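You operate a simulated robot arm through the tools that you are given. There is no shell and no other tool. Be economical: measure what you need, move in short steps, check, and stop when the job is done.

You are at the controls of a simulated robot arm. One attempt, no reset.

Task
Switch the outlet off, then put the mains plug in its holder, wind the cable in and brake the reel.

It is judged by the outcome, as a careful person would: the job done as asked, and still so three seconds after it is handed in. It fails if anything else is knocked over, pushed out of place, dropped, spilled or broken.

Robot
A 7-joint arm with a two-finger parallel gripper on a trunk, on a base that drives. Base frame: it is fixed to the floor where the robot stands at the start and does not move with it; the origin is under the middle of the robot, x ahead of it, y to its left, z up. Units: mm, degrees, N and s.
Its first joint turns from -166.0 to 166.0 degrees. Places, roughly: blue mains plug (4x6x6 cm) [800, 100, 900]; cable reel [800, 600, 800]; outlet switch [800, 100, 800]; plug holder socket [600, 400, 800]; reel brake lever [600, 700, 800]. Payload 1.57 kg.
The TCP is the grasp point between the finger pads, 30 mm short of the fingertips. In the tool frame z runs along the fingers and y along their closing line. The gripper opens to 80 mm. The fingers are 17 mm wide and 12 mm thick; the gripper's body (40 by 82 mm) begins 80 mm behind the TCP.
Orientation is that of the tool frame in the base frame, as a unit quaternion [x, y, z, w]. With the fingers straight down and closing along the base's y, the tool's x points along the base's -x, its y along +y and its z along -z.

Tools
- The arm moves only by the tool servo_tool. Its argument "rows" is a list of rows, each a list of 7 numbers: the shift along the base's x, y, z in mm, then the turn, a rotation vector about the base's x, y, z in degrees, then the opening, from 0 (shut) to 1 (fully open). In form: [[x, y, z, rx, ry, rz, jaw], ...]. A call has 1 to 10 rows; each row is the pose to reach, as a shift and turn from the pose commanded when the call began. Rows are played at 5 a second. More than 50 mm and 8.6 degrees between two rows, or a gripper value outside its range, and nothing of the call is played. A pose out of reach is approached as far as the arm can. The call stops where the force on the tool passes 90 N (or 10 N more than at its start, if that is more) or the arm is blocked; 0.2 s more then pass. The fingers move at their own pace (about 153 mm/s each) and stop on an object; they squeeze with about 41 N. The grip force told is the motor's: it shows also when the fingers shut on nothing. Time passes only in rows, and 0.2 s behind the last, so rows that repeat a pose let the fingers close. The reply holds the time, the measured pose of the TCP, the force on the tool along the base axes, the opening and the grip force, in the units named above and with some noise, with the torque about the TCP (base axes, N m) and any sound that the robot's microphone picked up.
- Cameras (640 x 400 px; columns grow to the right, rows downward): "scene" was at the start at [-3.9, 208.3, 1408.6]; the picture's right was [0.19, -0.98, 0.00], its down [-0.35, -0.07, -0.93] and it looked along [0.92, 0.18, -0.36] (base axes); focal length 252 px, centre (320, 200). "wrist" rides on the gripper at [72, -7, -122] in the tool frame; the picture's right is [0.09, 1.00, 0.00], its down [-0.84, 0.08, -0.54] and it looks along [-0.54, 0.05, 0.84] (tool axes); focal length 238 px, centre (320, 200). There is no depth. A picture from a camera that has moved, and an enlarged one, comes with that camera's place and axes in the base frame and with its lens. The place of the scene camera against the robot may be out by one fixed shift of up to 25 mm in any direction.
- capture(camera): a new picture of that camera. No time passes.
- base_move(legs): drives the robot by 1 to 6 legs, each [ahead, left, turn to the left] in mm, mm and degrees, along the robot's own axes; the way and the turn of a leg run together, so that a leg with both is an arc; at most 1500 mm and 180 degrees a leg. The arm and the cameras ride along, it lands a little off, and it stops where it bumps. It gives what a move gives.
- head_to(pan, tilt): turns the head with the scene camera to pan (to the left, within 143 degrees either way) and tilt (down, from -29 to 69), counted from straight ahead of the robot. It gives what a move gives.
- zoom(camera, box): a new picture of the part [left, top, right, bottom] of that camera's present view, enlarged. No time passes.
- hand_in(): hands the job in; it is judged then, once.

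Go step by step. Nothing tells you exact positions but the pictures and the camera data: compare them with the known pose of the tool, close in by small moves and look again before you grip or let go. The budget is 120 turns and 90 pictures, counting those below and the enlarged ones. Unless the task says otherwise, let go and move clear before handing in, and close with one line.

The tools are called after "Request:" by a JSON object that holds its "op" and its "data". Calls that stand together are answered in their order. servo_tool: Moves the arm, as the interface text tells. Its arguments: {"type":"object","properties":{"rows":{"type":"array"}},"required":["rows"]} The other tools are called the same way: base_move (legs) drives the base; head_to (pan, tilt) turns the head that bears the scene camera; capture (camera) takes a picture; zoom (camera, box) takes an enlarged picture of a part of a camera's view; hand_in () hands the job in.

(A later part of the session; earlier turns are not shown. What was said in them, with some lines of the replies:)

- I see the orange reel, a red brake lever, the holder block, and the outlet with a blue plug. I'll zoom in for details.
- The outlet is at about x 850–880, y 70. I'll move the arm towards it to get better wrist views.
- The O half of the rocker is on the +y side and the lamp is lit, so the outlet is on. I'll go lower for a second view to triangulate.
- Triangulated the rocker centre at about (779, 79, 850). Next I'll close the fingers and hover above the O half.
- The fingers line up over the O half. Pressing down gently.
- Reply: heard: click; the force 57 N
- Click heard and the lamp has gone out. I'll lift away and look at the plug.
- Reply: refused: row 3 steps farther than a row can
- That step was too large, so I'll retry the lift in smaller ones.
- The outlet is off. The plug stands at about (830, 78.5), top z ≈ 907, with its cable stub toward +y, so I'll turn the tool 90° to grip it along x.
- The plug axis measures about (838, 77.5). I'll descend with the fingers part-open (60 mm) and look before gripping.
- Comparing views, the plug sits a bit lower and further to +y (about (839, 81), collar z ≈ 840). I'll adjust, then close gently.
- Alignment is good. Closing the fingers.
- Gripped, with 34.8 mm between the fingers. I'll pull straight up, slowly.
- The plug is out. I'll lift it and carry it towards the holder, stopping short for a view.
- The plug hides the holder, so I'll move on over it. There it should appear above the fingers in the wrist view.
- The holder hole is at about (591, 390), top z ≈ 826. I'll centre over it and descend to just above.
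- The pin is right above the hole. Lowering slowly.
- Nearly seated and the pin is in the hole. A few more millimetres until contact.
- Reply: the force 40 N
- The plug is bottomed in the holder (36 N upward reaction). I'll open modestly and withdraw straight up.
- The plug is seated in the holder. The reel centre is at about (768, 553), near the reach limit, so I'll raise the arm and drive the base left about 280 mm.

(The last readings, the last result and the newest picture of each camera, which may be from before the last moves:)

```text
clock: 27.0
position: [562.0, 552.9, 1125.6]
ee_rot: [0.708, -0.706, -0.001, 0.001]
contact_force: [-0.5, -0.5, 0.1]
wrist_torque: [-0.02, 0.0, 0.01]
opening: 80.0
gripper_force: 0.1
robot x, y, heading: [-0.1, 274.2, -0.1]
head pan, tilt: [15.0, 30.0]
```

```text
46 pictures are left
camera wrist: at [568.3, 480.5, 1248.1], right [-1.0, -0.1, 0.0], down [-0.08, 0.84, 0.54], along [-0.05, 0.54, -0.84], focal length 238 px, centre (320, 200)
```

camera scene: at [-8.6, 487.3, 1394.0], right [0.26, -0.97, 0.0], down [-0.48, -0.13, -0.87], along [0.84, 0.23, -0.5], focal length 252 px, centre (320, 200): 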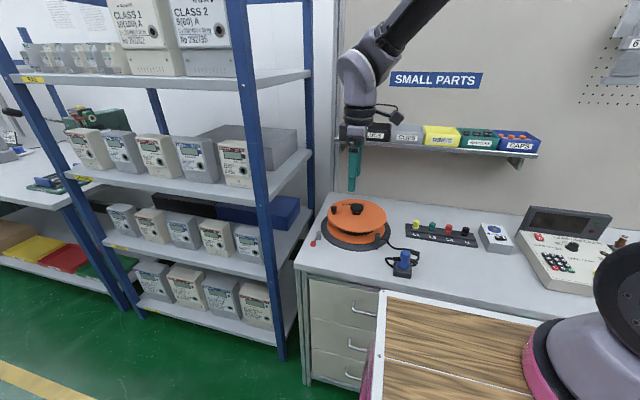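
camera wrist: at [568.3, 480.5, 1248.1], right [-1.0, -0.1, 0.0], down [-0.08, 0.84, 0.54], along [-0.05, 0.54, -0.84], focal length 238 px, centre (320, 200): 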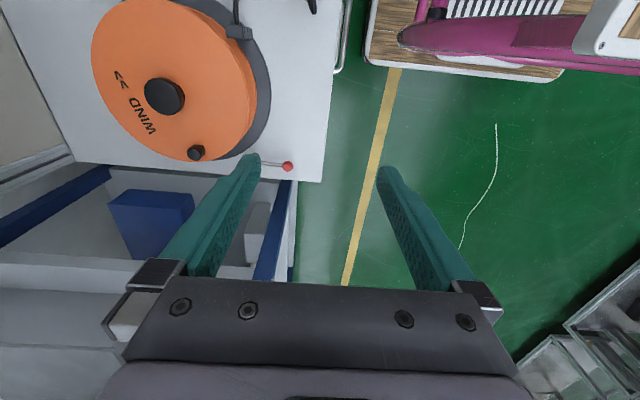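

Now I can see the whole reel. "WIND >>" reads clockwise from above. The hub is at about (772, 557) and the crank knob at about (743, 636), so I'll hover above the knob.

Request:
{"op": "servo_tool", "data": {"rows": [[30, 12, -10, 0, 0, 0, 1], [60, 24, -25, 0, 0, 0, 1], [90, 40, -40, 0, 0, 0, 1], [120, 55, -60, 0, 0, 0, 1], [150, 70, -90, 0, 0, 0, 1], [180, 83, -120, 0, 0, 0, 1], [180, 83, -120, 0, 0, 0, 1]]}}

Request:
{"op": "capture", "data": {"camera": "wrist"}}

Request:
{"op": "zoom", "data": {"camera": "scene", "box": [300, 130, 420, 280]}}

```text
clock: 28.6
position: [741.6, 633.9, 1006.4]
ee_rot: [0.708, -0.706, -0.001, 0.001]
contact_force: [1.0, -0.6, -0.1]
wrist_torque: [-0.03, -0.07, -0.01]
opening: 80.1
gripper_force: 0.0
robot x, y, heading: [3.6, 274.5, 0.1]
head pan, tilt: [15.0, 30.0]
```

```text
45 pictures are left
camera wrist: at [748.8, 562.3, 1127.9], right [-1.0, -0.1, 0.0], down [-0.08, 0.84, 0.54], along [-0.05, 0.54, -0.84], focal length 238 px, centre (320, 200)
```

wrist: 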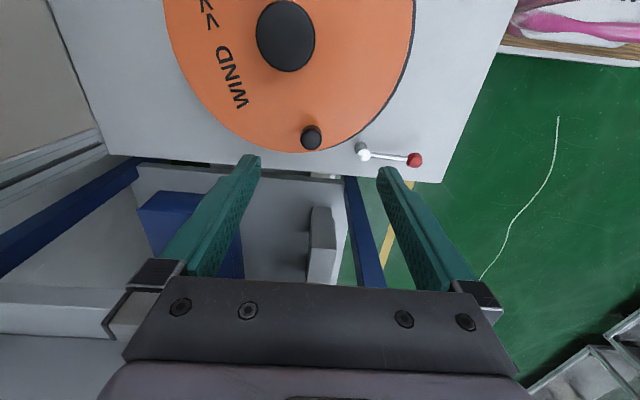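

```text
2.67 times, centred on (360, 205) of scene
camera zoom: at [-8.8, 487.3, 1394.0], right [0.26, -0.97, 0.0], down [-0.48, -0.13, -0.87], along [0.84, 0.23, -0.5], focal length 671 px, centre (213, 187)
```

zoom: 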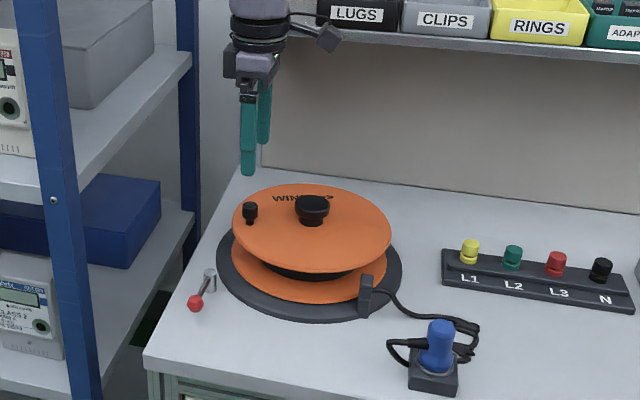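

Request:
{"op": "servo_tool", "data": {"rows": [[4, 1, -30, 0, 0, 0, 1], [7, 2, -60, 0, 0, 0, 1], [7, 2, -60, 0, 0, 0, 1]]}}

Request:
{"op": "zoom", "data": {"camera": "wrist", "box": [220, 60, 460, 220]}}

Request:
{"op": "zoom", "data": {"camera": "scene", "box": [370, 180, 430, 220]}}

```text
clock: 29.4
position: [748.7, 637.2, 945.7]
ee_rot: [0.708, -0.706, -0.001, 0.0]
contact_force: [0.8, -1.0, 0.4]
wrist_torque: [0.04, -0.01, 0.02]
opening: 80.0
gripper_force: 0.0
robot x, y, heading: [-4.5, 275.1, 0.2]
head pan, tilt: [15.0, 30.0]
```

```text
2.50 times, centred on (340, 140) of wrist
camera zoom: at [755.1, 564.8, 1068.1], right [-1.0, -0.1, 0.0], down [-0.08, 0.84, 0.54], along [-0.05, 0.54, -0.84], focal length 596 px, centre (270, 350)
```

zoom: 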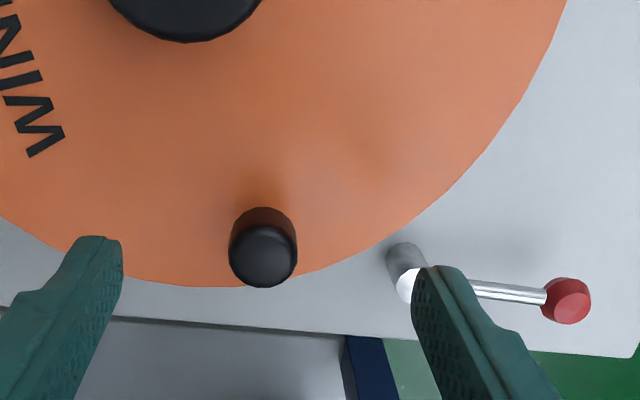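

```text
10.00 times, centred on (400, 200) of scene
camera zoom: at [-8.7, 487.3, 1394.0], right [0.26, -0.97, 0.0], down [-0.48, -0.13, -0.87], along [0.84, 0.23, -0.5], focal length 2516 px, centre (-480, 200)
```

zoom: 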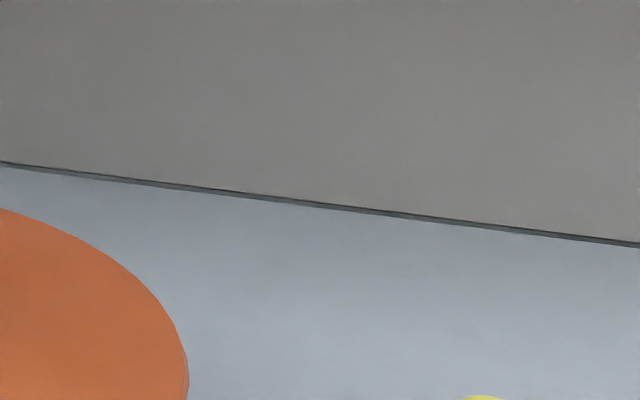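

Request:
{"op": "zoom", "data": {"camera": "scene", "box": [300, 180, 360, 230]}}

```text
8.00 times, centred on (330, 205) of scene
camera zoom: at [-8.7, 487.3, 1394.0], right [0.26, -0.97, 0.0], down [-0.48, -0.13, -0.87], along [0.84, 0.23, -0.5], focal length 2013 px, centre (240, 160)
```

zoom: 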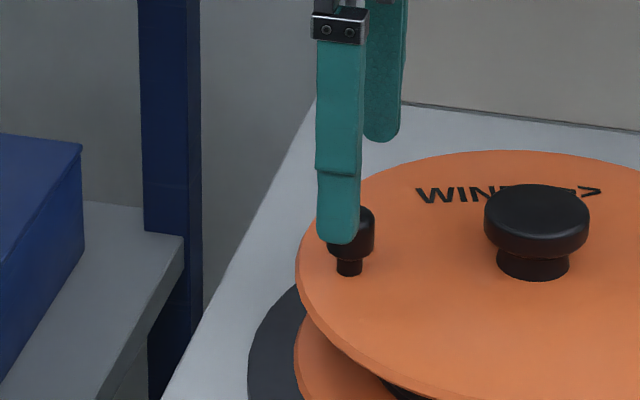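

The crank knob is at about (750, 641), top z ≈ 903, disc ≈ 872. I'll descend around it and close.

Request:
{"op": "servo_tool", "data": {"rows": [[1, 4, -10, 0, 0, 0, 0.6], [1, 4, -24, 0, 0, 0, 0.6], [1, 4, -36, 0, 0, 0, 0.6], [1, 4, -36, 0, 0, 0, 0.6]]}}

Request:
{"op": "zoom", "data": {"camera": "scene", "box": [300, 180, 360, 230]}}

Request:
{"op": "zoom", "data": {"camera": "wrist", "box": [220, 60, 460, 220]}}

```text
clock: 30.4
position: [748.9, 641.8, 910.6]
ee_rot: [0.708, -0.706, -0.001, 0.0]
contact_force: [0.5, 0.2, 0.1]
wrist_torque: [-0.01, 0.06, -0.02]
opening: 47.6
gripper_force: 0.0
robot x, y, heading: [0.8, 272.9, 0.0]
head pan, tilt: [15.0, 30.0]
```

```text
8.00 times, centred on (330, 205) of scene
camera zoom: at [-8.6, 487.3, 1394.0], right [0.26, -0.97, 0.0], down [-0.48, -0.13, -0.87], along [0.84, 0.23, -0.5], focal length 2013 px, centre (240, 160)
```

zoom: 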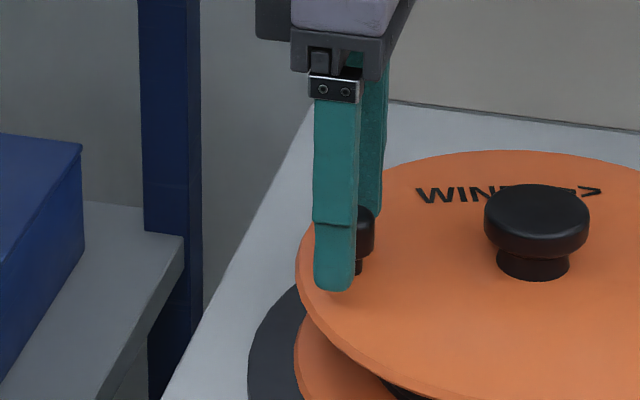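

```text
2.50 times, centred on (340, 140) of wrist
camera zoom: at [756.0, 569.3, 1032.0], right [-1.0, -0.1, 0.0], down [-0.08, 0.84, 0.54], along [-0.05, 0.54, -0.84], focal length 596 px, centre (270, 350)
```

zoom: 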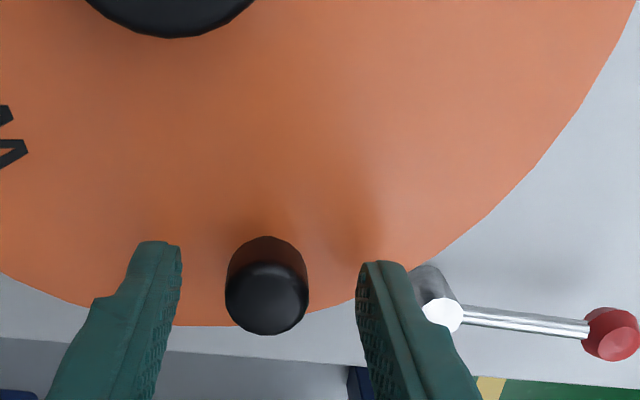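

Request:
{"op": "servo_tool", "data": {"rows": [[0, -1.5, 0, 0, 0, 0, 0.3], [0, -1.5, 0, 0, 0, 0, 0], [0, -1.5, 0, 0, 0, 0, 0], [0, -1.5, 0, 0, 0, 0, 0]]}}

Request:
{"op": "zoom", "data": {"camera": "wrist", "box": [220, 60, 460, 220]}}

```text
clock: 31.4
position: [747.9, 639.9, 909.9]
ee_rot: [0.708, -0.706, -0.001, 0.002]
contact_force: [-1.3, 1.1, -0.1]
wrist_torque: [0.01, -0.49, 0.01]
opening: 21.6
gripper_force: 34.8
robot x, y, heading: [-0.4, 275.6, -0.3]
head pan, tilt: [15.0, 30.0]
```

```text
2.50 times, centred on (340, 140) of wrist
camera zoom: at [756.1, 567.9, 1031.8], right [-1.0, -0.1, 0.0], down [-0.08, 0.84, 0.54], along [-0.05, 0.54, -0.84], focal length 596 px, centre (270, 350)
```

zoom: 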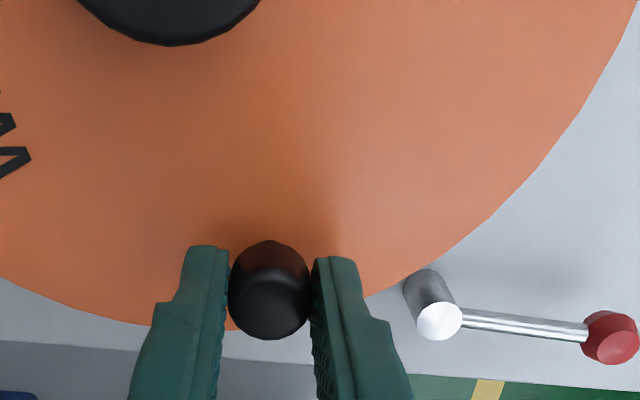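

Gripped. Testing a short clockwise arc about the hub.

Request:
{"op": "servo_tool", "data": {"rows": [[7.3, 2, 0, 0, 0, 0, 0], [14.6, 3.3, 0, 0, 0, 0, 0], [22, 4, 0, 0, 0, 0, 0], [29.6, 3.9, 0, 0, 0, 0, 0], [37, 3.3, 0, 0, 0, 0, 0], [44.5, 2, 0, 0, 0, 0, 0]]}}

Request:
{"op": "capture", "data": {"camera": "wrist"}}

Request:
{"op": "zoom", "data": {"camera": "scene", "box": [300, 150, 440, 290]}}

```text
clock: 32.8
position: [792.8, 641.8, 909.8]
ee_rot: [0.708, -0.706, 0.0, 0.0]
contact_force: [-5.1, 3.5, -10.0]
wrist_torque: [-0.04, -0.36, -0.42]
opening: 22.0
gripper_force: 35.3
robot x, y, heading: [-0.2, 269.6, 0.2]
head pan, tilt: [15.0, 30.0]
```

```text
37 pictures are left
camera wrist: at [800.3, 569.9, 1032.3], right [-1.0, -0.1, 0.0], down [-0.08, 0.84, 0.54], along [-0.05, 0.54, -0.84], focal length 238 px, centre (320, 200)
```

wrist: 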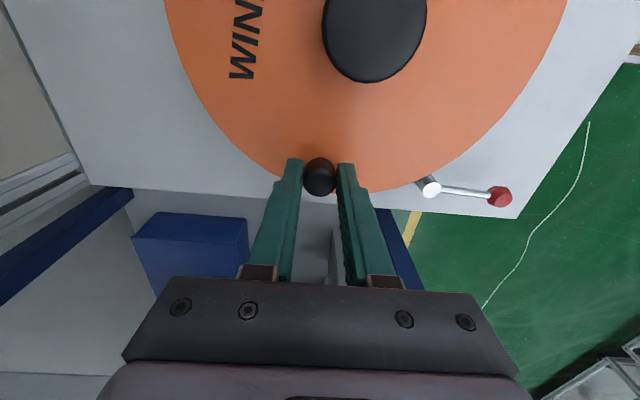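

```text
2.86 times, centred on (370, 220) of scene
camera zoom: at [-8.5, 487.6, 1393.9], right [0.26, -0.97, 0.0], down [-0.48, -0.13, -0.87], along [0.84, 0.23, -0.5], focal length 719 px, centre (177, 143)
```

zoom: 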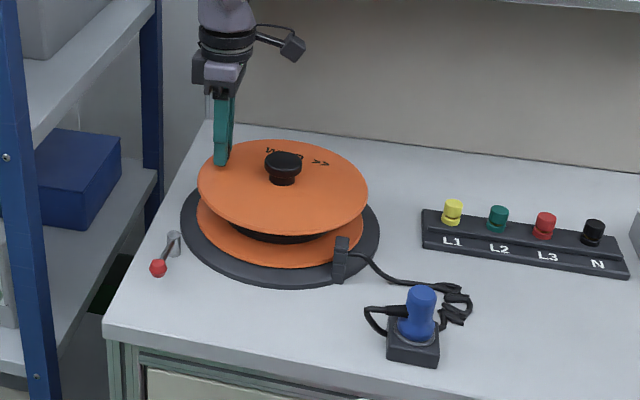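

Disc follows freely. Continuing clockwise.

Request:
{"op": "servo_tool", "data": {"rows": [[18.4, -6.3, 0, 0, 0, 0, 0], [35, -16.6, 0, 0, 0, 0, 0], [48.7, -30.3, 0, 0, 0, 0, 0], [59.1, -46.8, 0, 0, 0, 0, 0], [65.5, -65.2, 0, 0, 0, 0, 0], [67.5, -84.6, 0, 0, 0, 0, 0], [65.2, -103.9, 0, 0, 0, 0, 0], [58.6, -122.2, 0, 0, 0, 0, 0], [48, -138.6, 0, 0, 0, 0, 0], [34, -152.1, 0, 0, 0, 0, 0]]}}

Request:
{"op": "capture", "data": {"camera": "wrist"}}

Request:
{"op": "zoom", "data": {"camera": "scene", "box": [300, 150, 440, 290]}}

```text
clock: 35.0
position: [831.5, 483.7, 911.7]
ee_rot: [-0.707, 0.708, -0.002, 0.0]
contact_force: [28.3, -28.8, 7.0]
wrist_torque: [-0.69, -0.33, -0.53]
opening: 20.7
gripper_force: 33.4
robot x, y, heading: [0.8, 273.3, 0.3]
head pan, tilt: [15.0, 30.0]
```

```text
35 pictures are left
camera wrist: at [837.6, 412.1, 1033.7], right [-1.0, -0.09, 0.0], down [-0.08, 0.84, 0.54], along [-0.05, 0.54, -0.84], focal length 238 px, centre (320, 200)
```

wrist: 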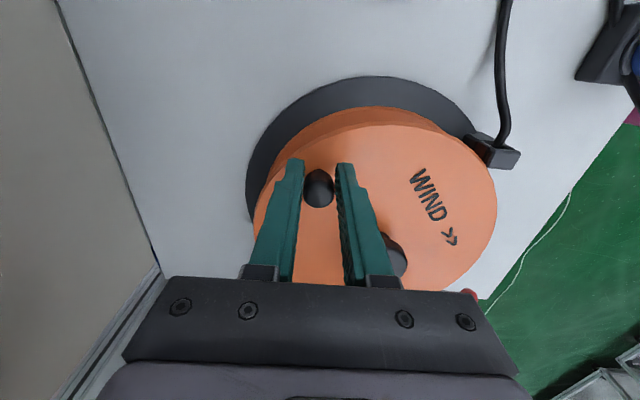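

```text
2.86 times, centred on (370, 220) of scene
camera zoom: at [-7.6, 485.9, 1394.2], right [0.26, -0.97, 0.0], down [-0.48, -0.13, -0.87], along [0.84, 0.23, -0.5], focal length 719 px, centre (177, 143)
```

zoom: 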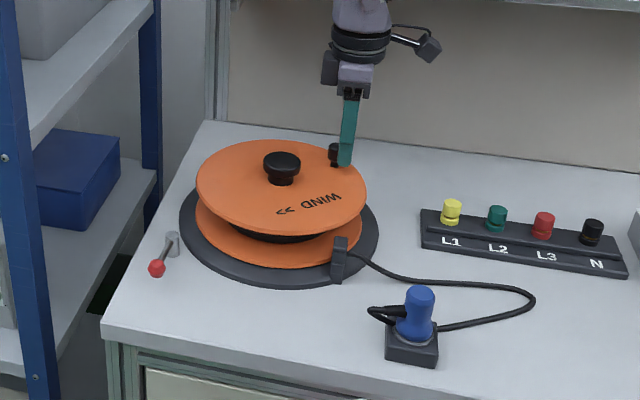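

The arc fit gives centre (774, 553.5), R ≈ 90. The cable is straightening, so it is winding in. Continuing with the corrected circle.

Request:
{"op": "servo_tool", "data": {"rows": [[-13.4, -17.4, 0, 0, 0, 0, 0], [-32.6, -24.3, 0, 0, 0, 0, 0], [-52.9, -26.8, 0, 0, 0, 0, 0], [-73.2, -24.6, 0, 0, 0, 0, 0], [-92.5, -17.9, 0, 0, 0, 0, 0], [-109.8, -7.1, 0, 0, 0, 0, 0], [-124.3, 7.4, 0, 0, 0, 0, 0], [-135.1, 24.8, 0, 0, 0, 0, 0], [-141.7, 44.1, 0, 0, 0, 0, 0], [-143.8, 64.4, 0, 0, 0, 0, 0]]}}

Request:
{"op": "zoom", "data": {"camera": "scene", "box": [300, 150, 440, 290]}}

```text
clock: 37.2
position: [683.9, 553.3, 909.5]
ee_rot: [0.708, -0.706, -0.001, -0.001]
contact_force: [0.6, 0.3, -0.3]
wrist_torque: [0.02, -0.01, -0.01]
opening: 0.2
gripper_force: 21.8
robot x, y, heading: [-2.8, 273.0, -0.0]
head pan, tilt: [15.0, 30.0]
```

```text
2.86 times, centred on (370, 220) of scene
camera zoom: at [-8.4, 487.2, 1394.0], right [0.26, -0.97, 0.0], down [-0.48, -0.13, -0.87], along [0.84, 0.23, -0.5], focal length 719 px, centre (177, 143)
```

zoom: 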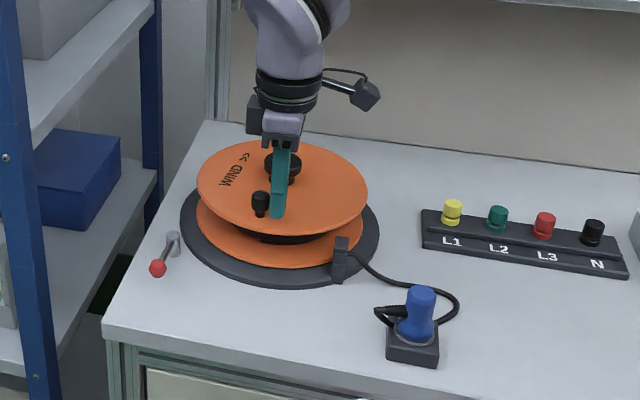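

The cable is winding in, but the fingers slipped off the knob at the end. I'll lift and turn the tool back 90° so the jaws close along the pushing direction, then regrip.

Request:
{"op": "servo_tool", "data": {"rows": [[0, 0, 45, 0, 0, 0, 0], [0, 6, 55, 0, 0, -8.5, 0.5], [2, 12, 55, 0, 0, -17, 1], [2, 18, 55, 0, 0, -25.5, 1], [2, 21, 55, 0, 0, -34, 1], [2, 21, 55, 0, 0, -42.5, 1], [2, 21, 55, 0, 0, -51, 1], [2, 21, 55, 0, 0, -59.5, 1], [2, 21, 55, 0, 0, -68, 1], [2, 21, 55, 0, 0, -76.5, 1]]}}

Request:
{"op": "zoom", "data": {"camera": "wrist", "box": [200, 50, 440, 230]}}

Request:
{"op": "zoom", "data": {"camera": "scene", "box": [310, 160, 400, 240]}}

```text
clock: 39.4
position: [685.7, 575.2, 965.0]
ee_rot: [-0.118, 0.993, 0.0, 0.0]
contact_force: [0.1, -1.2, -0.3]
wrist_torque: [0.01, -0.02, 0.06]
opening: 80.0
gripper_force: 0.0
robot x, y, heading: [-1.6, 274.8, 0.1]
head pan, tilt: [15.0, 30.0]
```

```text
2.22 times, centred on (320, 140) of wrist
camera zoom: at [617.6, 552.4, 1087.2], right [-0.32, 0.95, 0.0], down [0.8, 0.27, 0.54], along [0.51, 0.18, -0.84], focal length 530 px, centre (320, 333)
```

zoom: 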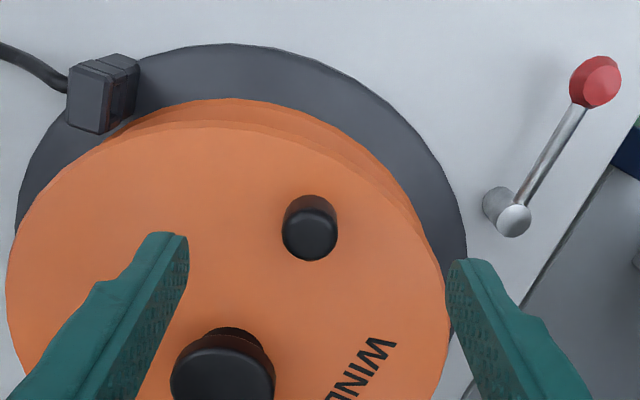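

```text
5.00 times, centred on (355, 200) of scene
camera zoom: at [-8.6, 487.3, 1394.0], right [0.26, -0.97, 0.0], down [-0.48, -0.13, -0.87], along [0.84, 0.23, -0.5], focal length 1258 px, centre (145, 200)
```

zoom: 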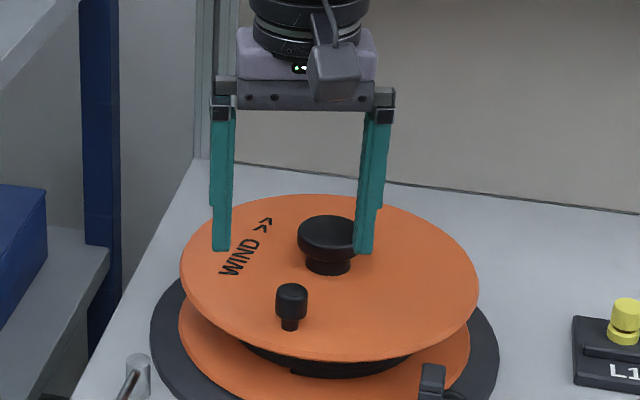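

Knob at (690, 575). Descend and close on it.

Request:
{"op": "servo_tool", "data": {"rows": [[4, 0, -20, 0, 0, -4, 0.7], [4, 0, -42, 0, 0, -8, 0.7], [4, 0, -56, 0, 0, -8, 0.7], [4, 0, -56, 0, 0, -8, 0.3], [4, 0, -56, 0, 0, -8, 0], [4, 0, -56, 0, 0, -8, 0], [4, 0, -56, 0, 0, -8, 0]]}}

Request:
{"op": "zoom", "data": {"camera": "wrist", "box": [200, 50, 440, 230]}}

```text
clock: 41.0
position: [691.2, 575.3, 909.9]
ee_rot: [-0.05, 0.999, 0.001, 0.001]
contact_force: [0.9, 0.7, -0.5]
wrist_torque: [-0.42, -0.48, 0.05]
opening: 21.5
gripper_force: 34.9
robot x, y, heading: [-2.8, 276.0, 0.1]
head pan, tilt: [15.0, 30.0]
```

```text
2.22 times, centred on (320, 140) of wrist
camera zoom: at [619.2, 560.8, 1030.7], right [-0.19, 0.98, 0.0], down [0.82, 0.16, 0.54], along [0.53, 0.1, -0.84], focal length 530 px, centre (320, 333)
```

zoom: 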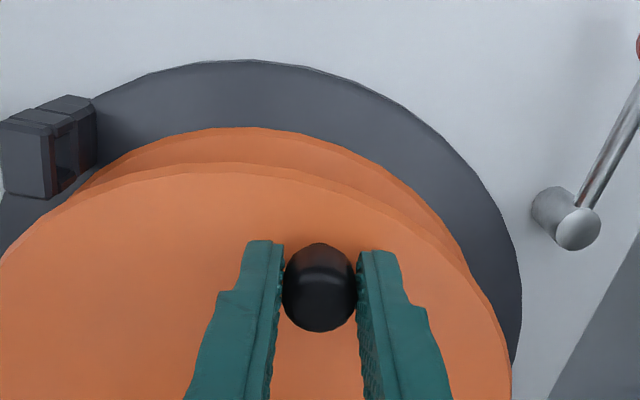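

Request:
{"op": "servo_tool", "data": {"rows": [[4.6, 14.6, 0, 0, 0, -8, 0], [12, 27.9, 0, 0, 0, -16, 0], [21.6, 39.8, 0, 0, 0, -24, 0], [32.8, 50.2, 0, 0, 0, -32, 0], [45.9, 58.1, 0, 0, 0, -40, 0], [60.2, 63.6, 0, 0, 0, -48, 0], [75.3, 66.5, 0, 0, 0, -56, 0], [90.6, 66.8, 0, 0, 0, -64, 0], [105.9, 64.9, 0, 0, 0, -72, 0], [120.5, 59.8, 0, 0, 0, -80, 0]]}}

Request:
{"op": "zoom", "data": {"camera": "scene", "box": [300, 150, 440, 290]}}

```text
clock: 43.1
position: [779.9, 642.9, 907.1]
ee_rot: [0.56, 0.828, -0.008, -0.013]
contact_force: [-62.7, -35.9, 33.5]
wrist_torque: [-0.54, 0.75, 0.38]
opening: 24.1
gripper_force: 35.6
robot x, y, heading: [-3.5, 274.3, 0.2]
head pan, tilt: [15.0, 30.0]
stopped in row 10: the force on the tool passed its limit at 94 N (the readings are from after the stop); the commanded pose is now the measured one
```

```text
2.86 times, centred on (370, 220) of scene
camera zoom: at [-13.8, 484.7, 1394.2], right [0.26, -0.97, 0.0], down [-0.48, -0.13, -0.87], along [0.84, 0.23, -0.5], focal length 719 px, centre (177, 143)
```

zoom: 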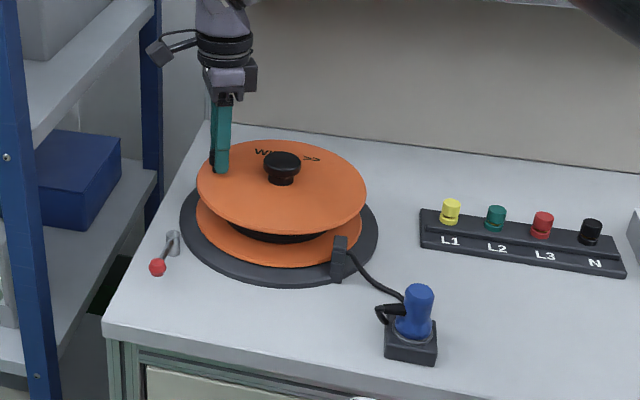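

The reel reached a firm stop after about a full turn, with the cable short and the plug still seated. I'll relax the push, release and lift.

Request:
{"op": "servo_tool", "data": {"rows": [[-4, 0, 0, 0, 0, 0, 0], [-6, 0, 0, 0, 0, 0, 0]]}}

Request:
{"op": "servo_tool", "data": {"rows": [[0, 0, 0, 0, 0, 0, 0.5], [0, 0, 0, 0, 0, 0, 0.6], [0, 0, 40, 0, 0, 0, 0.6], [0, 0, 80, 0, 0, 0, 0.6]]}}

Request:
{"op": "zoom", "data": {"camera": "scene", "box": [300, 150, 440, 290]}}

```text
clock: 43.7
position: [778.8, 641.1, 906.3]
ee_rot: [0.561, 0.828, -0.007, -0.011]
contact_force: [-46.8, -31.6, 17.0]
wrist_torque: [0.21, 0.4, 0.36]
opening: 22.1
gripper_force: 34.7
robot x, y, heading: [-4.2, 271.3, 0.1]
head pan, tilt: [15.0, 30.0]
```

```text
clock: 44.7
position: [783.1, 644.3, 987.1]
ee_rot: [0.56, 0.829, -0.006, -0.01]
contact_force: [0.2, -0.3, -0.4]
wrist_torque: [-0.06, 0.03, 0.02]
opening: 48.1
gripper_force: 0.1
robot x, y, heading: [-0.1, 274.2, 0.0]
head pan, tilt: [15.0, 30.0]
```

```text
2.86 times, centred on (370, 220) of scene
camera zoom: at [-9.5, 487.2, 1393.9], right [0.26, -0.97, 0.0], down [-0.48, -0.13, -0.87], along [0.84, 0.23, -0.5], focal length 719 px, centre (177, 143)
```

zoom: 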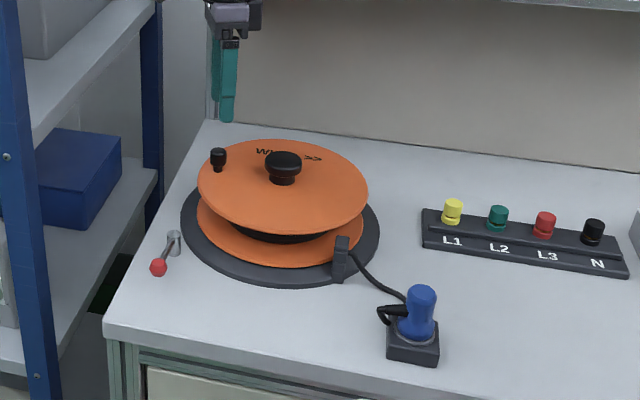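

The reel stays put. Next the brake lever: I'll turn the tool back and get a close view of it.

Request:
{"op": "servo_tool", "data": {"rows": [[-15, 0, 10, 0, 0, 8.5, 1], [-30, 0, 20, 0, 0, 17, 1], [-50, 0, 20, 0, 0, 25.5, 1], [-75, 0, 20, 0, 0, 34, 1], [-100, 0, 20, 0, 0, 42.5, 1], [-125, 0, 20, 0, 0, 51, 1], [-150, 0, 20, 0, 0, 59.5, 1], [-175, 0, 20, 0, 0, 68, 1], [-190, 0, 20, 0, 0, 68, 1]]}}

Request:
{"op": "capture", "data": {"camera": "wrist"}}

Request:
{"op": "zoom", "data": {"camera": "scene", "box": [300, 190, 360, 260]}}

```text
clock: 46.7
position: [591.7, 646.3, 1008.2]
ee_rot: [0.0, 1.0, -0.009, -0.006]
contact_force: [0.6, 0.6, 0.0]
wrist_torque: [0.03, 0.02, 0.0]
opening: 79.9
gripper_force: 0.1
robot x, y, heading: [-3.3, 273.7, 0.3]
head pan, tilt: [15.0, 30.0]
```

```text
27 pictures are left
camera wrist: at [521.4, 640.6, 1131.4], right [-0.09, 1.0, -0.02], down [0.84, 0.09, 0.53], along [0.53, 0.03, -0.85], focal length 238 px, centre (320, 200)
```

wrist: 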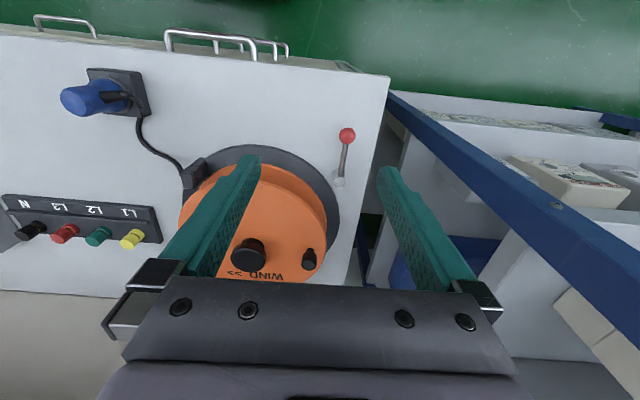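

```text
5.71 times, centred on (330, 225) of scene
camera zoom: at [-9.6, 487.0, 1394.0], right [0.26, -0.97, 0.0], down [-0.48, -0.13, -0.87], along [0.84, 0.23, -0.5], focal length 1438 px, centre (263, 57)
```

zoom: 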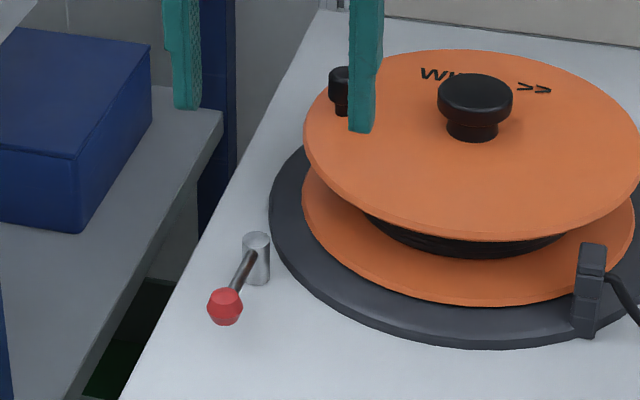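

The lever ball is at about (607, 678, 838), with its pivot post at about (670, 677). I'll hover the open jaws over the ball and check.

Request:
{"op": "servo_tool", "data": {"rows": [[5, 10, -35, 0, 0, 0, 0.7], [10, 22, -70, 0, 0, 0, 0.7], [15, 32, -105, 0, 0, 0, 0.7], [15, 32, -120, 0, 0, 0, 0.7], [15, 32, -120, 0, 0, 0, 0.7]]}}

Request:
{"op": "zoom", "data": {"camera": "wrist", "box": [200, 80, 440, 260]}}

Request:
{"op": "zoom", "data": {"camera": "scene", "box": [300, 200, 360, 260]}}

```text
clock: 47.9
position: [607.0, 675.6, 886.5]
ee_rot: [0.0, 1.0, -0.009, -0.005]
contact_force: [-0.8, 0.6, 0.2]
wrist_torque: [0.0, 0.01, -0.02]
opening: 55.9
gripper_force: 0.0
robot x, y, heading: [-3.2, 270.0, 0.2]
head pan, tilt: [15.0, 30.0]
```

```text
2.22 times, centred on (320, 170) of wrist
camera zoom: at [536.3, 672.7, 1009.8], right [-0.09, 1.0, -0.02], down [0.84, 0.09, 0.53], along [0.53, 0.03, -0.85], focal length 530 px, centre (320, 267)
```

zoom: 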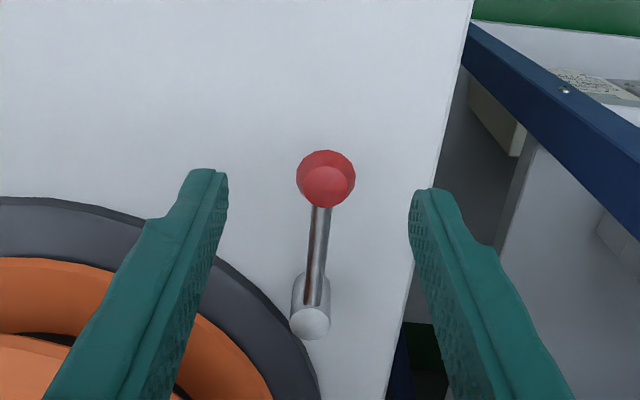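

```text
6.67 times, centred on (330, 230) of scene
camera zoom: at [-9.8, 487.0, 1394.0], right [0.26, -0.97, 0.0], down [-0.48, -0.13, -0.87], along [0.84, 0.23, -0.5], focal length 1678 px, centre (253, 0)
```

zoom: 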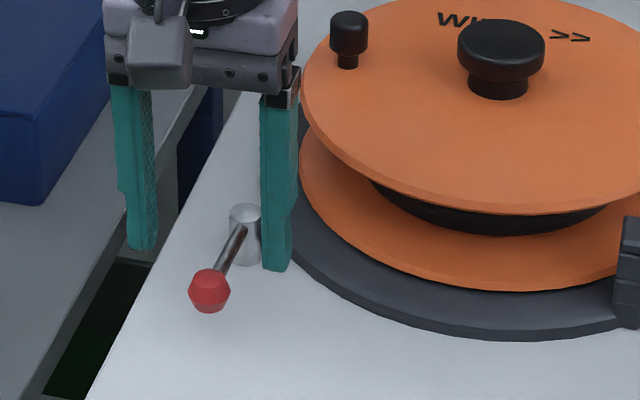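

Ball confirmed at (606, 677.5, 840). Lowering and closing on it.

Request:
{"op": "servo_tool", "data": {"rows": [[0, 2, -14, 0, 0, 0, 0.7], [0, 2, -26, 0, 0, 0, 0.7], [0, 2, -26, 0, 0, 0, 0.3], [0, 2, -26, 0, 0, 0, 0], [0, 2, -26, 0, 0, 0, 0]]}}

Request:
{"op": "zoom", "data": {"camera": "wrist", "box": [200, 80, 440, 260]}}

```text
clock: 49.1
position: [606.3, 679.5, 860.3]
ee_rot: [0.0, 1.0, -0.011, -0.005]
contact_force: [0.5, -0.2, 0.9]
wrist_torque: [-0.01, -0.02, -0.01]
opening: 21.4
gripper_force: 34.1
robot x, y, heading: [-4.0, 273.9, 0.3]
head pan, tilt: [15.0, 30.0]
```

```text
2.22 times, centred on (320, 170) of wrist
camera zoom: at [535.4, 674.4, 983.1], right [-0.09, 1.0, -0.02], down [0.84, 0.09, 0.53], along [0.53, 0.03, -0.85], focal length 530 px, centre (320, 267)
```

zoom: 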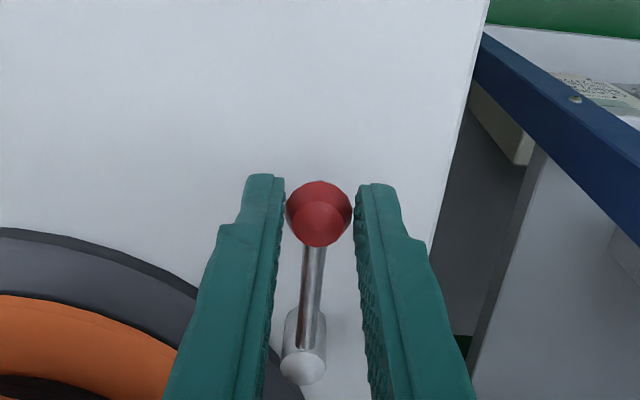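

Gripped. Testing a small swing towards the reel.

Request:
{"op": "servo_tool", "data": {"rows": [[0.2, -4.1, 0, 0, 0, 4, 0], [0.6, -8.2, 0, 0, 0, 8, 0], [1.3, -12.3, 0, 0, 0, 12, 0], [2.3, -16.3, 0, 0, 0, 16, 0]]}}

```text
clock: 50.1
position: [608.6, 662.3, 860.2]
ee_rot: [-0.139, 0.99, -0.01, -0.004]
contact_force: [-1.7, -4.1, 2.7]
wrist_torque: [-0.25, 0.25, -0.28]
opening: 21.0
gripper_force: 33.8
robot x, y, heading: [0.9, 272.1, 0.5]
head pan, tilt: [15.0, 30.0]
```

It moves freely this way. Continuing the swing until it stops.

Request:
{"op": "servo_tool", "data": {"rows": [[2.8, -7.7, 0, 0, 0, 8, 0], [6.7, -15, 0, 0, 0, 16, 0], [11.5, -21.7, 0, 0, 0, 24, 0], [17.2, -27.6, 0, 0, 0, 32, 0], [23.7, -32.6, 0, 0, 0, 40, 0], [30.9, -36.8, 0, 0, 0, 48, 0]]}}

Request:
{"op": "capture", "data": {"camera": "wrist"}}

Request:
{"op": "zoom", "data": {"camera": "scene", "box": [300, 190, 380, 260]}}

```text
clock: 51.5
position: [630.2, 628.7, 858.7]
ee_rot: [-0.533, 0.846, -0.008, -0.002]
contact_force: [-51.0, 6.2, -0.7]
wrist_torque: [0.24, 1.51, 0.19]
opening: 21.6
gripper_force: 34.6
robot x, y, heading: [2.8, 276.3, 0.3]
head pan, tilt: [15.0, 30.0]
```

```text
22 pictures are left
camera wrist: at [605.7, 563.0, 982.6], right [-0.94, 0.35, -0.01], down [0.29, 0.8, 0.53], along [0.19, 0.49, -0.85], focal length 238 px, centre (320, 200)
```

wrist: 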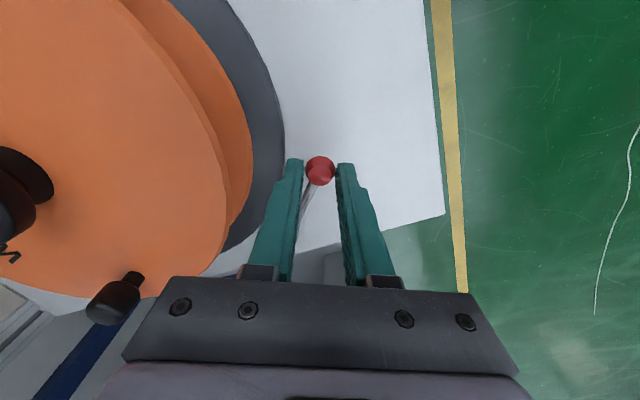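

```text
5.71 times, centred on (340, 225) of scene
camera zoom: at [-11.9, 487.5, 1393.9], right [0.26, -0.96, 0.0], down [-0.48, -0.13, -0.87], along [0.84, 0.23, -0.5], focal length 1438 px, centre (206, 57)
```

zoom: 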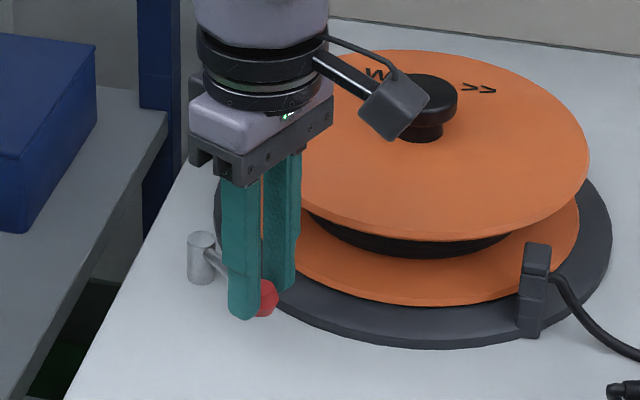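

The lever has met resistance (51 N) after about 55°. That could be its stop or the inner finger touching the reel base, so I'll release, back off and check.

Request:
{"op": "servo_tool", "data": {"rows": [[-6, 2, 0, 0, 0, 0, 0], [-6, 2, 0, 0, 0, 0, 0.3], [-6, 2, 0, 0, 0, 0, 0.45], [-6, 2, 30, 0, 0, 0, 0.45], [-6, 2, 60, 0, 0, 0, 0.45]]}}

Request:
{"op": "zoom", "data": {"camera": "wrist", "box": [200, 60, 440, 240]}}

Request:
{"op": "zoom", "data": {"camera": "scene", "box": [300, 190, 380, 260]}}

```text
clock: 52.7
position: [632.7, 627.4, 919.2]
ee_rot: [-0.53, 0.848, -0.01, 0.0]
contact_force: [0.0, -0.1, -0.3]
wrist_torque: [0.0, 0.03, -0.03]
opening: 36.0
gripper_force: 0.1
robot x, y, heading: [-0.8, 275.1, 0.0]
head pan, tilt: [15.0, 30.0]
```

```text
2.22 times, centred on (320, 150) of wrist
camera zoom: at [605.6, 561.7, 1042.9], right [-0.94, 0.35, -0.02], down [0.29, 0.8, 0.53], along [0.2, 0.49, -0.85], focal length 530 px, centre (320, 311)
```

zoom: 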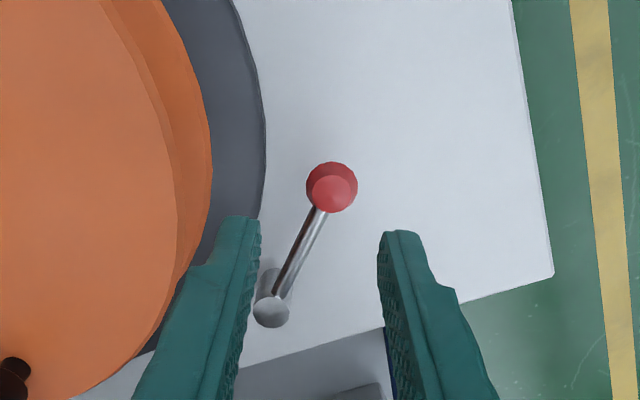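

```text
5.71 times, centred on (340, 225) of scene
camera zoom: at [-9.5, 487.1, 1393.9], right [0.26, -0.97, 0.0], down [-0.48, -0.13, -0.87], along [0.84, 0.23, -0.5], focal length 1438 px, centre (206, 57)
```

zoom: 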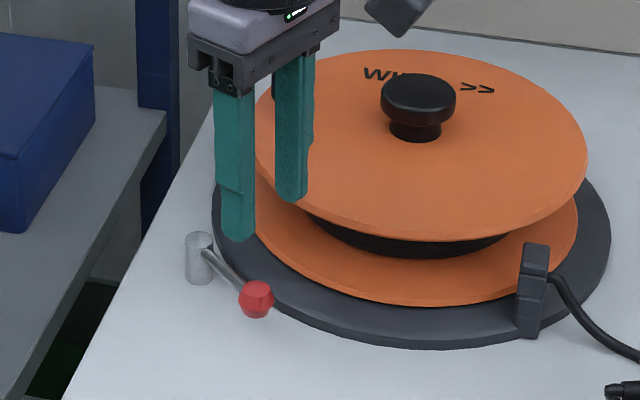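

The inner finger may have been against the base rim. I'll close the fingers and push the ball from its outer side instead, to see whether the lever has really reached its stop.

Request:
{"op": "servo_tool", "data": {"rows": [[-14, 7, 5, 0, 0, 0, 0], [-28, 15, 5, 0, 0, 0, 0], [-28, 15, -30, 0, 0, 0, 0], [-28, 15, -58, 0, 0, 0, 0], [-28, 15, -58, 0, 0, 0, 0]]}}

Request:
{"op": "zoom", "data": {"camera": "scene", "box": [300, 190, 380, 260]}}

```text
clock: 53.9
position: [604.2, 644.5, 862.6]
ee_rot: [-0.531, 0.848, -0.012, 0.0]
contact_force: [0.2, 0.6, 0.0]
wrist_torque: [-0.03, -0.01, 0.04]
opening: 0.0
gripper_force: 20.8
robot x, y, heading: [-3.0, 271.6, 0.2]
head pan, tilt: [15.0, 30.0]
```

```text
5.71 times, centred on (340, 225) of scene
camera zoom: at [-9.8, 487.0, 1394.0], right [0.26, -0.97, 0.0], down [-0.48, -0.13, -0.87], along [0.84, 0.23, -0.5], focal length 1438 px, centre (206, 57)
```

zoom: 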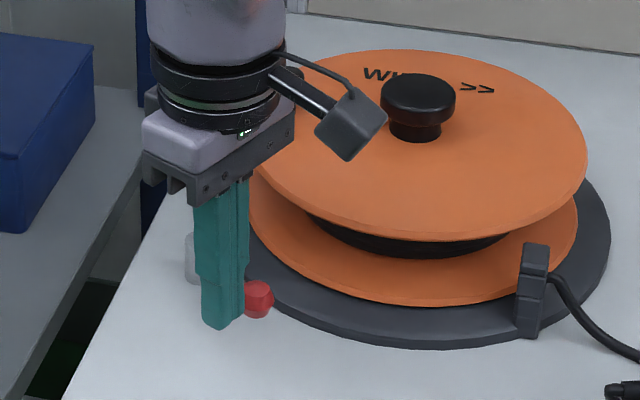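

Request:
{"op": "servo_tool", "data": {"rows": [[3.3, -2.3, 0, 0, 0, 0, 0], [6.5, -4.6, 0, 0, 0, 0, 0], [9.8, -7, 0, 0, 0, 0, 0], [13, -9.3, 0, 0, 0, 0, 0], [16.3, -11.6, 0, 0, 0, 0, 0]]}}

Request:
{"op": "zoom", "data": {"camera": "scene", "box": [300, 190, 380, 260]}}

```text
clock: 55.1
position: [612.3, 636.5, 864.7]
ee_rot: [-0.532, 0.847, -0.008, -0.001]
contact_force: [-49.4, 22.2, 10.6]
wrist_torque: [0.63, 1.37, 0.03]
opening: 0.0
gripper_force: 21.5
robot x, y, heading: [-3.3, 271.9, 0.1]
head pan, tilt: [15.0, 30.0]
```

```text
5.71 times, centred on (340, 225) of scene
camera zoom: at [-12.2, 487.8, 1393.9], right [0.26, -0.96, 0.0], down [-0.48, -0.13, -0.87], along [0.84, 0.23, -0.5], focal length 1438 px, centre (206, 57)
```

zoom: 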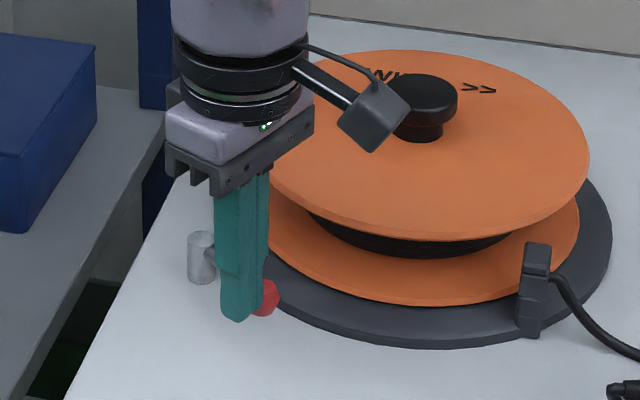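

The lever is firmly against its stop (about 54 N, no further motion), so that end is reached. Backing off and lifting clear to check.

Request:
{"op": "servo_tool", "data": {"rows": [[-12, 8, 0, 0, 0, 0, 0], [-16, 11, 30, 0, 0, 0, 0], [-16, 11, 70, 0, 0, 0, 0], [-16, 11, 110, 0, 0, 0, 0], [-16, 0, 150, 0, 0, 0, 0]]}}

Request:
{"op": "capture", "data": {"camera": "wrist"}}

Request:
{"op": "zoom", "data": {"camera": "scene", "box": [290, 170, 450, 290]}}

```text
clock: 56.3
position: [604.3, 631.3, 1010.8]
ee_rot: [-0.53, 0.848, -0.011, 0.0]
contact_force: [-0.7, -0.6, -0.7]
wrist_torque: [-0.01, 0.02, 0.01]
opening: 0.0
gripper_force: 21.1
robot x, y, heading: [-3.7, 271.0, 0.1]
head pan, tilt: [15.0, 30.0]
```

```text
16 pictures are left
camera wrist: at [578.6, 565.9, 1134.4], right [-0.94, 0.35, -0.02], down [0.29, 0.8, 0.53], along [0.2, 0.49, -0.85], focal length 238 px, centre (320, 200)
```

wrist: 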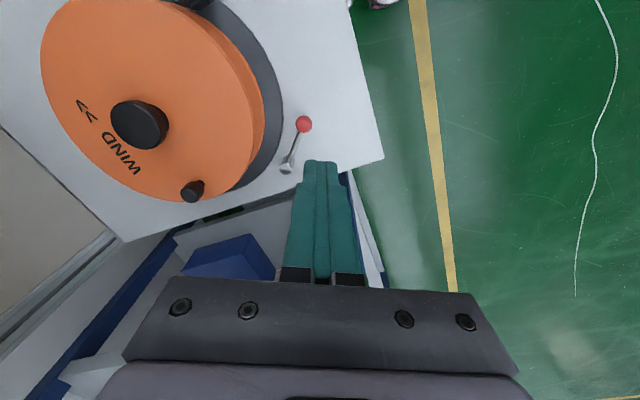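

```text
3.33 times, centred on (370, 230) of scene
camera zoom: at [-9.6, 487.4, 1393.9], right [0.26, -0.97, 0.0], down [-0.48, -0.13, -0.87], along [0.84, 0.23, -0.5], focal length 839 px, centre (153, 100)
```

zoom: 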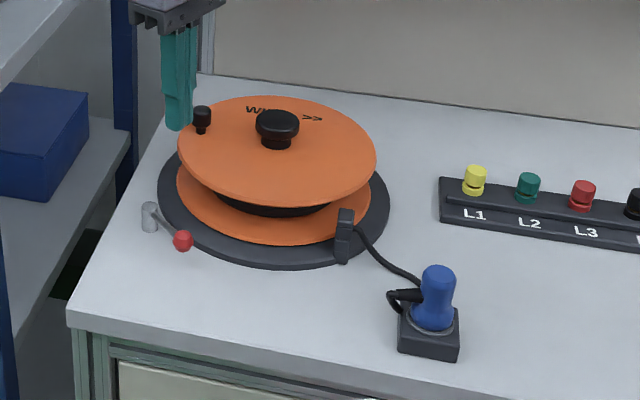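

The lever stays in place. To confirm the brake holds, I'll nudge the crank knob lightly in the unwinding direction (−x).

Request:
{"op": "servo_tool", "data": {"rows": [[45, 2, 0, 0, 0, 0, 0], [90, 4, 0, 0, 0, 0, 0], [135, 6, 0, 0, 0, 0, 0], [180, 8, 0, 0, 0, 0, 0], [212, 10, 0, 0, 0, 0, 0], [212, 10, -40, 0, 0, 0, 0], [212, 10, -80, 0, 0, 0, 0], [212, 10, -100, 0, 0, 0, 0], [212, 10, -100, 0, 0, 0, 0]]}}

Request:
{"op": "zoom", "data": {"camera": "wrist", "box": [200, 60, 440, 240]}}

```text
clock: 58.3
position: [818.6, 640.0, 911.0]
ee_rot: [-0.53, 0.848, -0.011, 0.001]
contact_force: [-0.4, -0.5, 0.1]
wrist_torque: [-0.03, -0.03, 0.01]
opening: 0.0
gripper_force: 21.7
robot x, y, heading: [-1.8, 273.3, 0.2]
head pan, tilt: [15.0, 30.0]
```

```text
2.22 times, centred on (320, 150) of wrist
camera zoom: at [792.7, 574.6, 1034.1], right [-0.94, 0.35, -0.02], down [0.29, 0.8, 0.53], along [0.2, 0.49, -0.85], focal length 530 px, centre (320, 311)
```

zoom: 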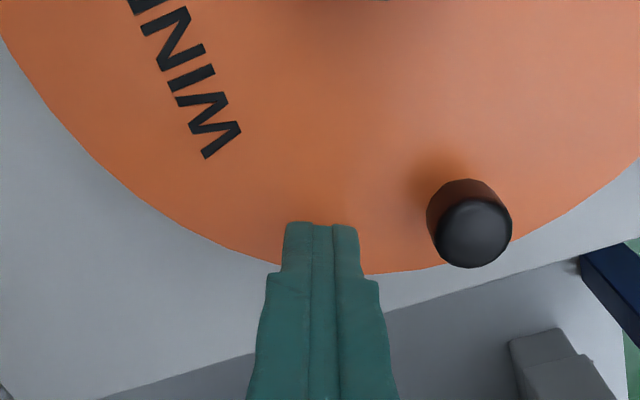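

Request:
{"op": "servo_tool", "data": {"rows": [[-8, 0, 0, 0, 0, 0, 0], [-14, 0, 0, 0, 0, 0, 0], [-18, 0, 0, 0, 0, 0, 0], [-21, 0, 0, 0, 0, 0, 0], [-21, 0, 0, 0, 0, 0, 0]]}}

```text
clock: 59.5
position: [797.3, 641.4, 912.0]
ee_rot: [-0.529, 0.849, -0.011, 0.001]
contact_force: [1.0, -1.1, -0.1]
wrist_torque: [0.0, 0.0, 0.03]
opening: 0.1
gripper_force: 21.5
robot x, y, heading: [-1.5, 270.5, 0.1]
head pan, tilt: [15.0, 30.0]
```

Request:
{"op": "servo_tool", "data": {"rows": [[-1, 0, 0, 0, 0, 0, 0], [-2, 0, 0, 0, 0, 0, 0], [-3, 0, 0, 0, 0, 0, 0], [-4, 0, 0, 0, 0, 0, 0]]}}

Request:
{"op": "zoom", "data": {"camera": "wrist", "box": [200, 60, 440, 240]}}

```text
clock: 60.5
position: [796.1, 641.3, 912.3]
ee_rot: [-0.529, 0.848, -0.011, 0.003]
contact_force: [23.8, 4.1, -5.0]
wrist_torque: [0.05, -0.31, -0.09]
opening: 0.0
gripper_force: 21.6
robot x, y, heading: [-0.4, 271.8, 0.3]
head pan, tilt: [15.0, 30.0]
```

```text
2.22 times, centred on (320, 150) of wrist
camera zoom: at [767.5, 574.7, 1035.6], right [-0.93, 0.35, -0.02], down [0.29, 0.8, 0.53], along [0.21, 0.49, -0.85], focal length 530 px, centre (320, 311)
```

zoom: 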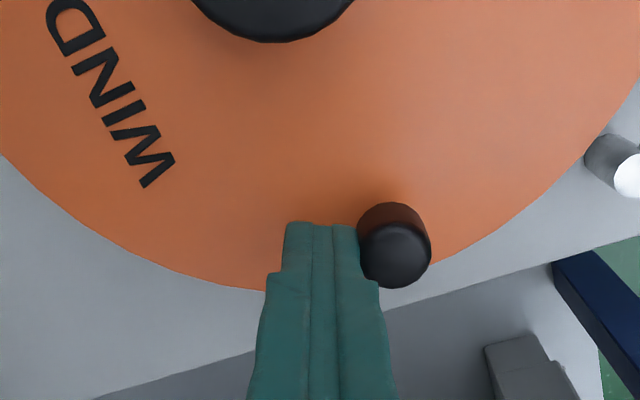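

The knob resists a 24 N unwinding push without moving, whereas earlier it turned with about 5 N, so the brake is holding. Backing off, lifting clear and doing a final check.

Request:
{"op": "servo_tool", "data": {"rows": [[12, 0, 0, 0, 0, 0, 0], [14, 0, 40, 0, 0, 0, 0], [0, -5, 85, 0, 0, 0, 0], [-30, -15, 120, 0, 0, 0, 0], [-70, -30, 140, 0, 0, 0, 0], [-110, -50, 150, 0, 0, 0, 0], [-150, -70, 160, 0, 0, 0, 0]]}}

Request:
{"op": "capture", "data": {"camera": "scene"}}

Request:
{"op": "zoom", "data": {"camera": "scene", "box": [290, 190, 530, 290]}}

```text
clock: 62.1
position: [645.0, 572.9, 1072.8]
ee_rot: [-0.53, 0.848, -0.011, 0.001]
contact_force: [-0.2, 0.0, 0.7]
wrist_torque: [0.0, 0.01, 0.01]
opening: 0.1
gripper_force: 21.1
robot x, y, heading: [-2.1, 270.4, 0.3]
head pan, tilt: [15.0, 30.0]
```

```text
12 pictures are left
camera scene: at [-9.2, 487.3, 1393.9], right [0.26, -0.97, 0.0], down [-0.48, -0.13, -0.87], along [0.84, 0.23, -0.5], focal length 252 px, centre (320, 200)
```

scene: 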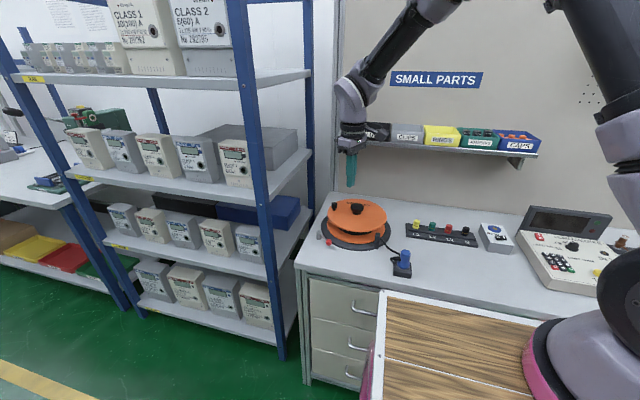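

```text
2.67 times, centred on (410, 240) of scene
camera zoom: at [-9.2, 487.3, 1393.9], right [0.26, -0.97, 0.0], down [-0.48, -0.13, -0.87], along [0.84, 0.23, -0.5], focal length 671 px, centre (80, 93)
```

zoom: 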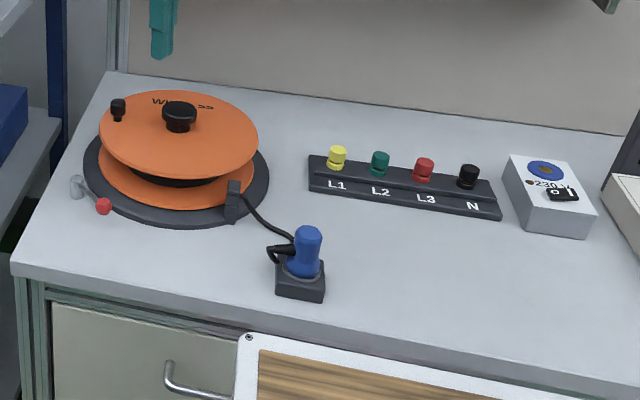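

The outlet is off with its lamp out, the plug is in the holder, the cable is wound in and the brake is on. Nothing else has been disturbed, so I'm handing in.

Request:
{"op": "hand_in", "data": {}}

```text
The job is handed in.
```

The outlet is switched off, the plug is seated in its holder, the cable is wound in to the reel's stop, and the brake is on and held against a 24 N push.
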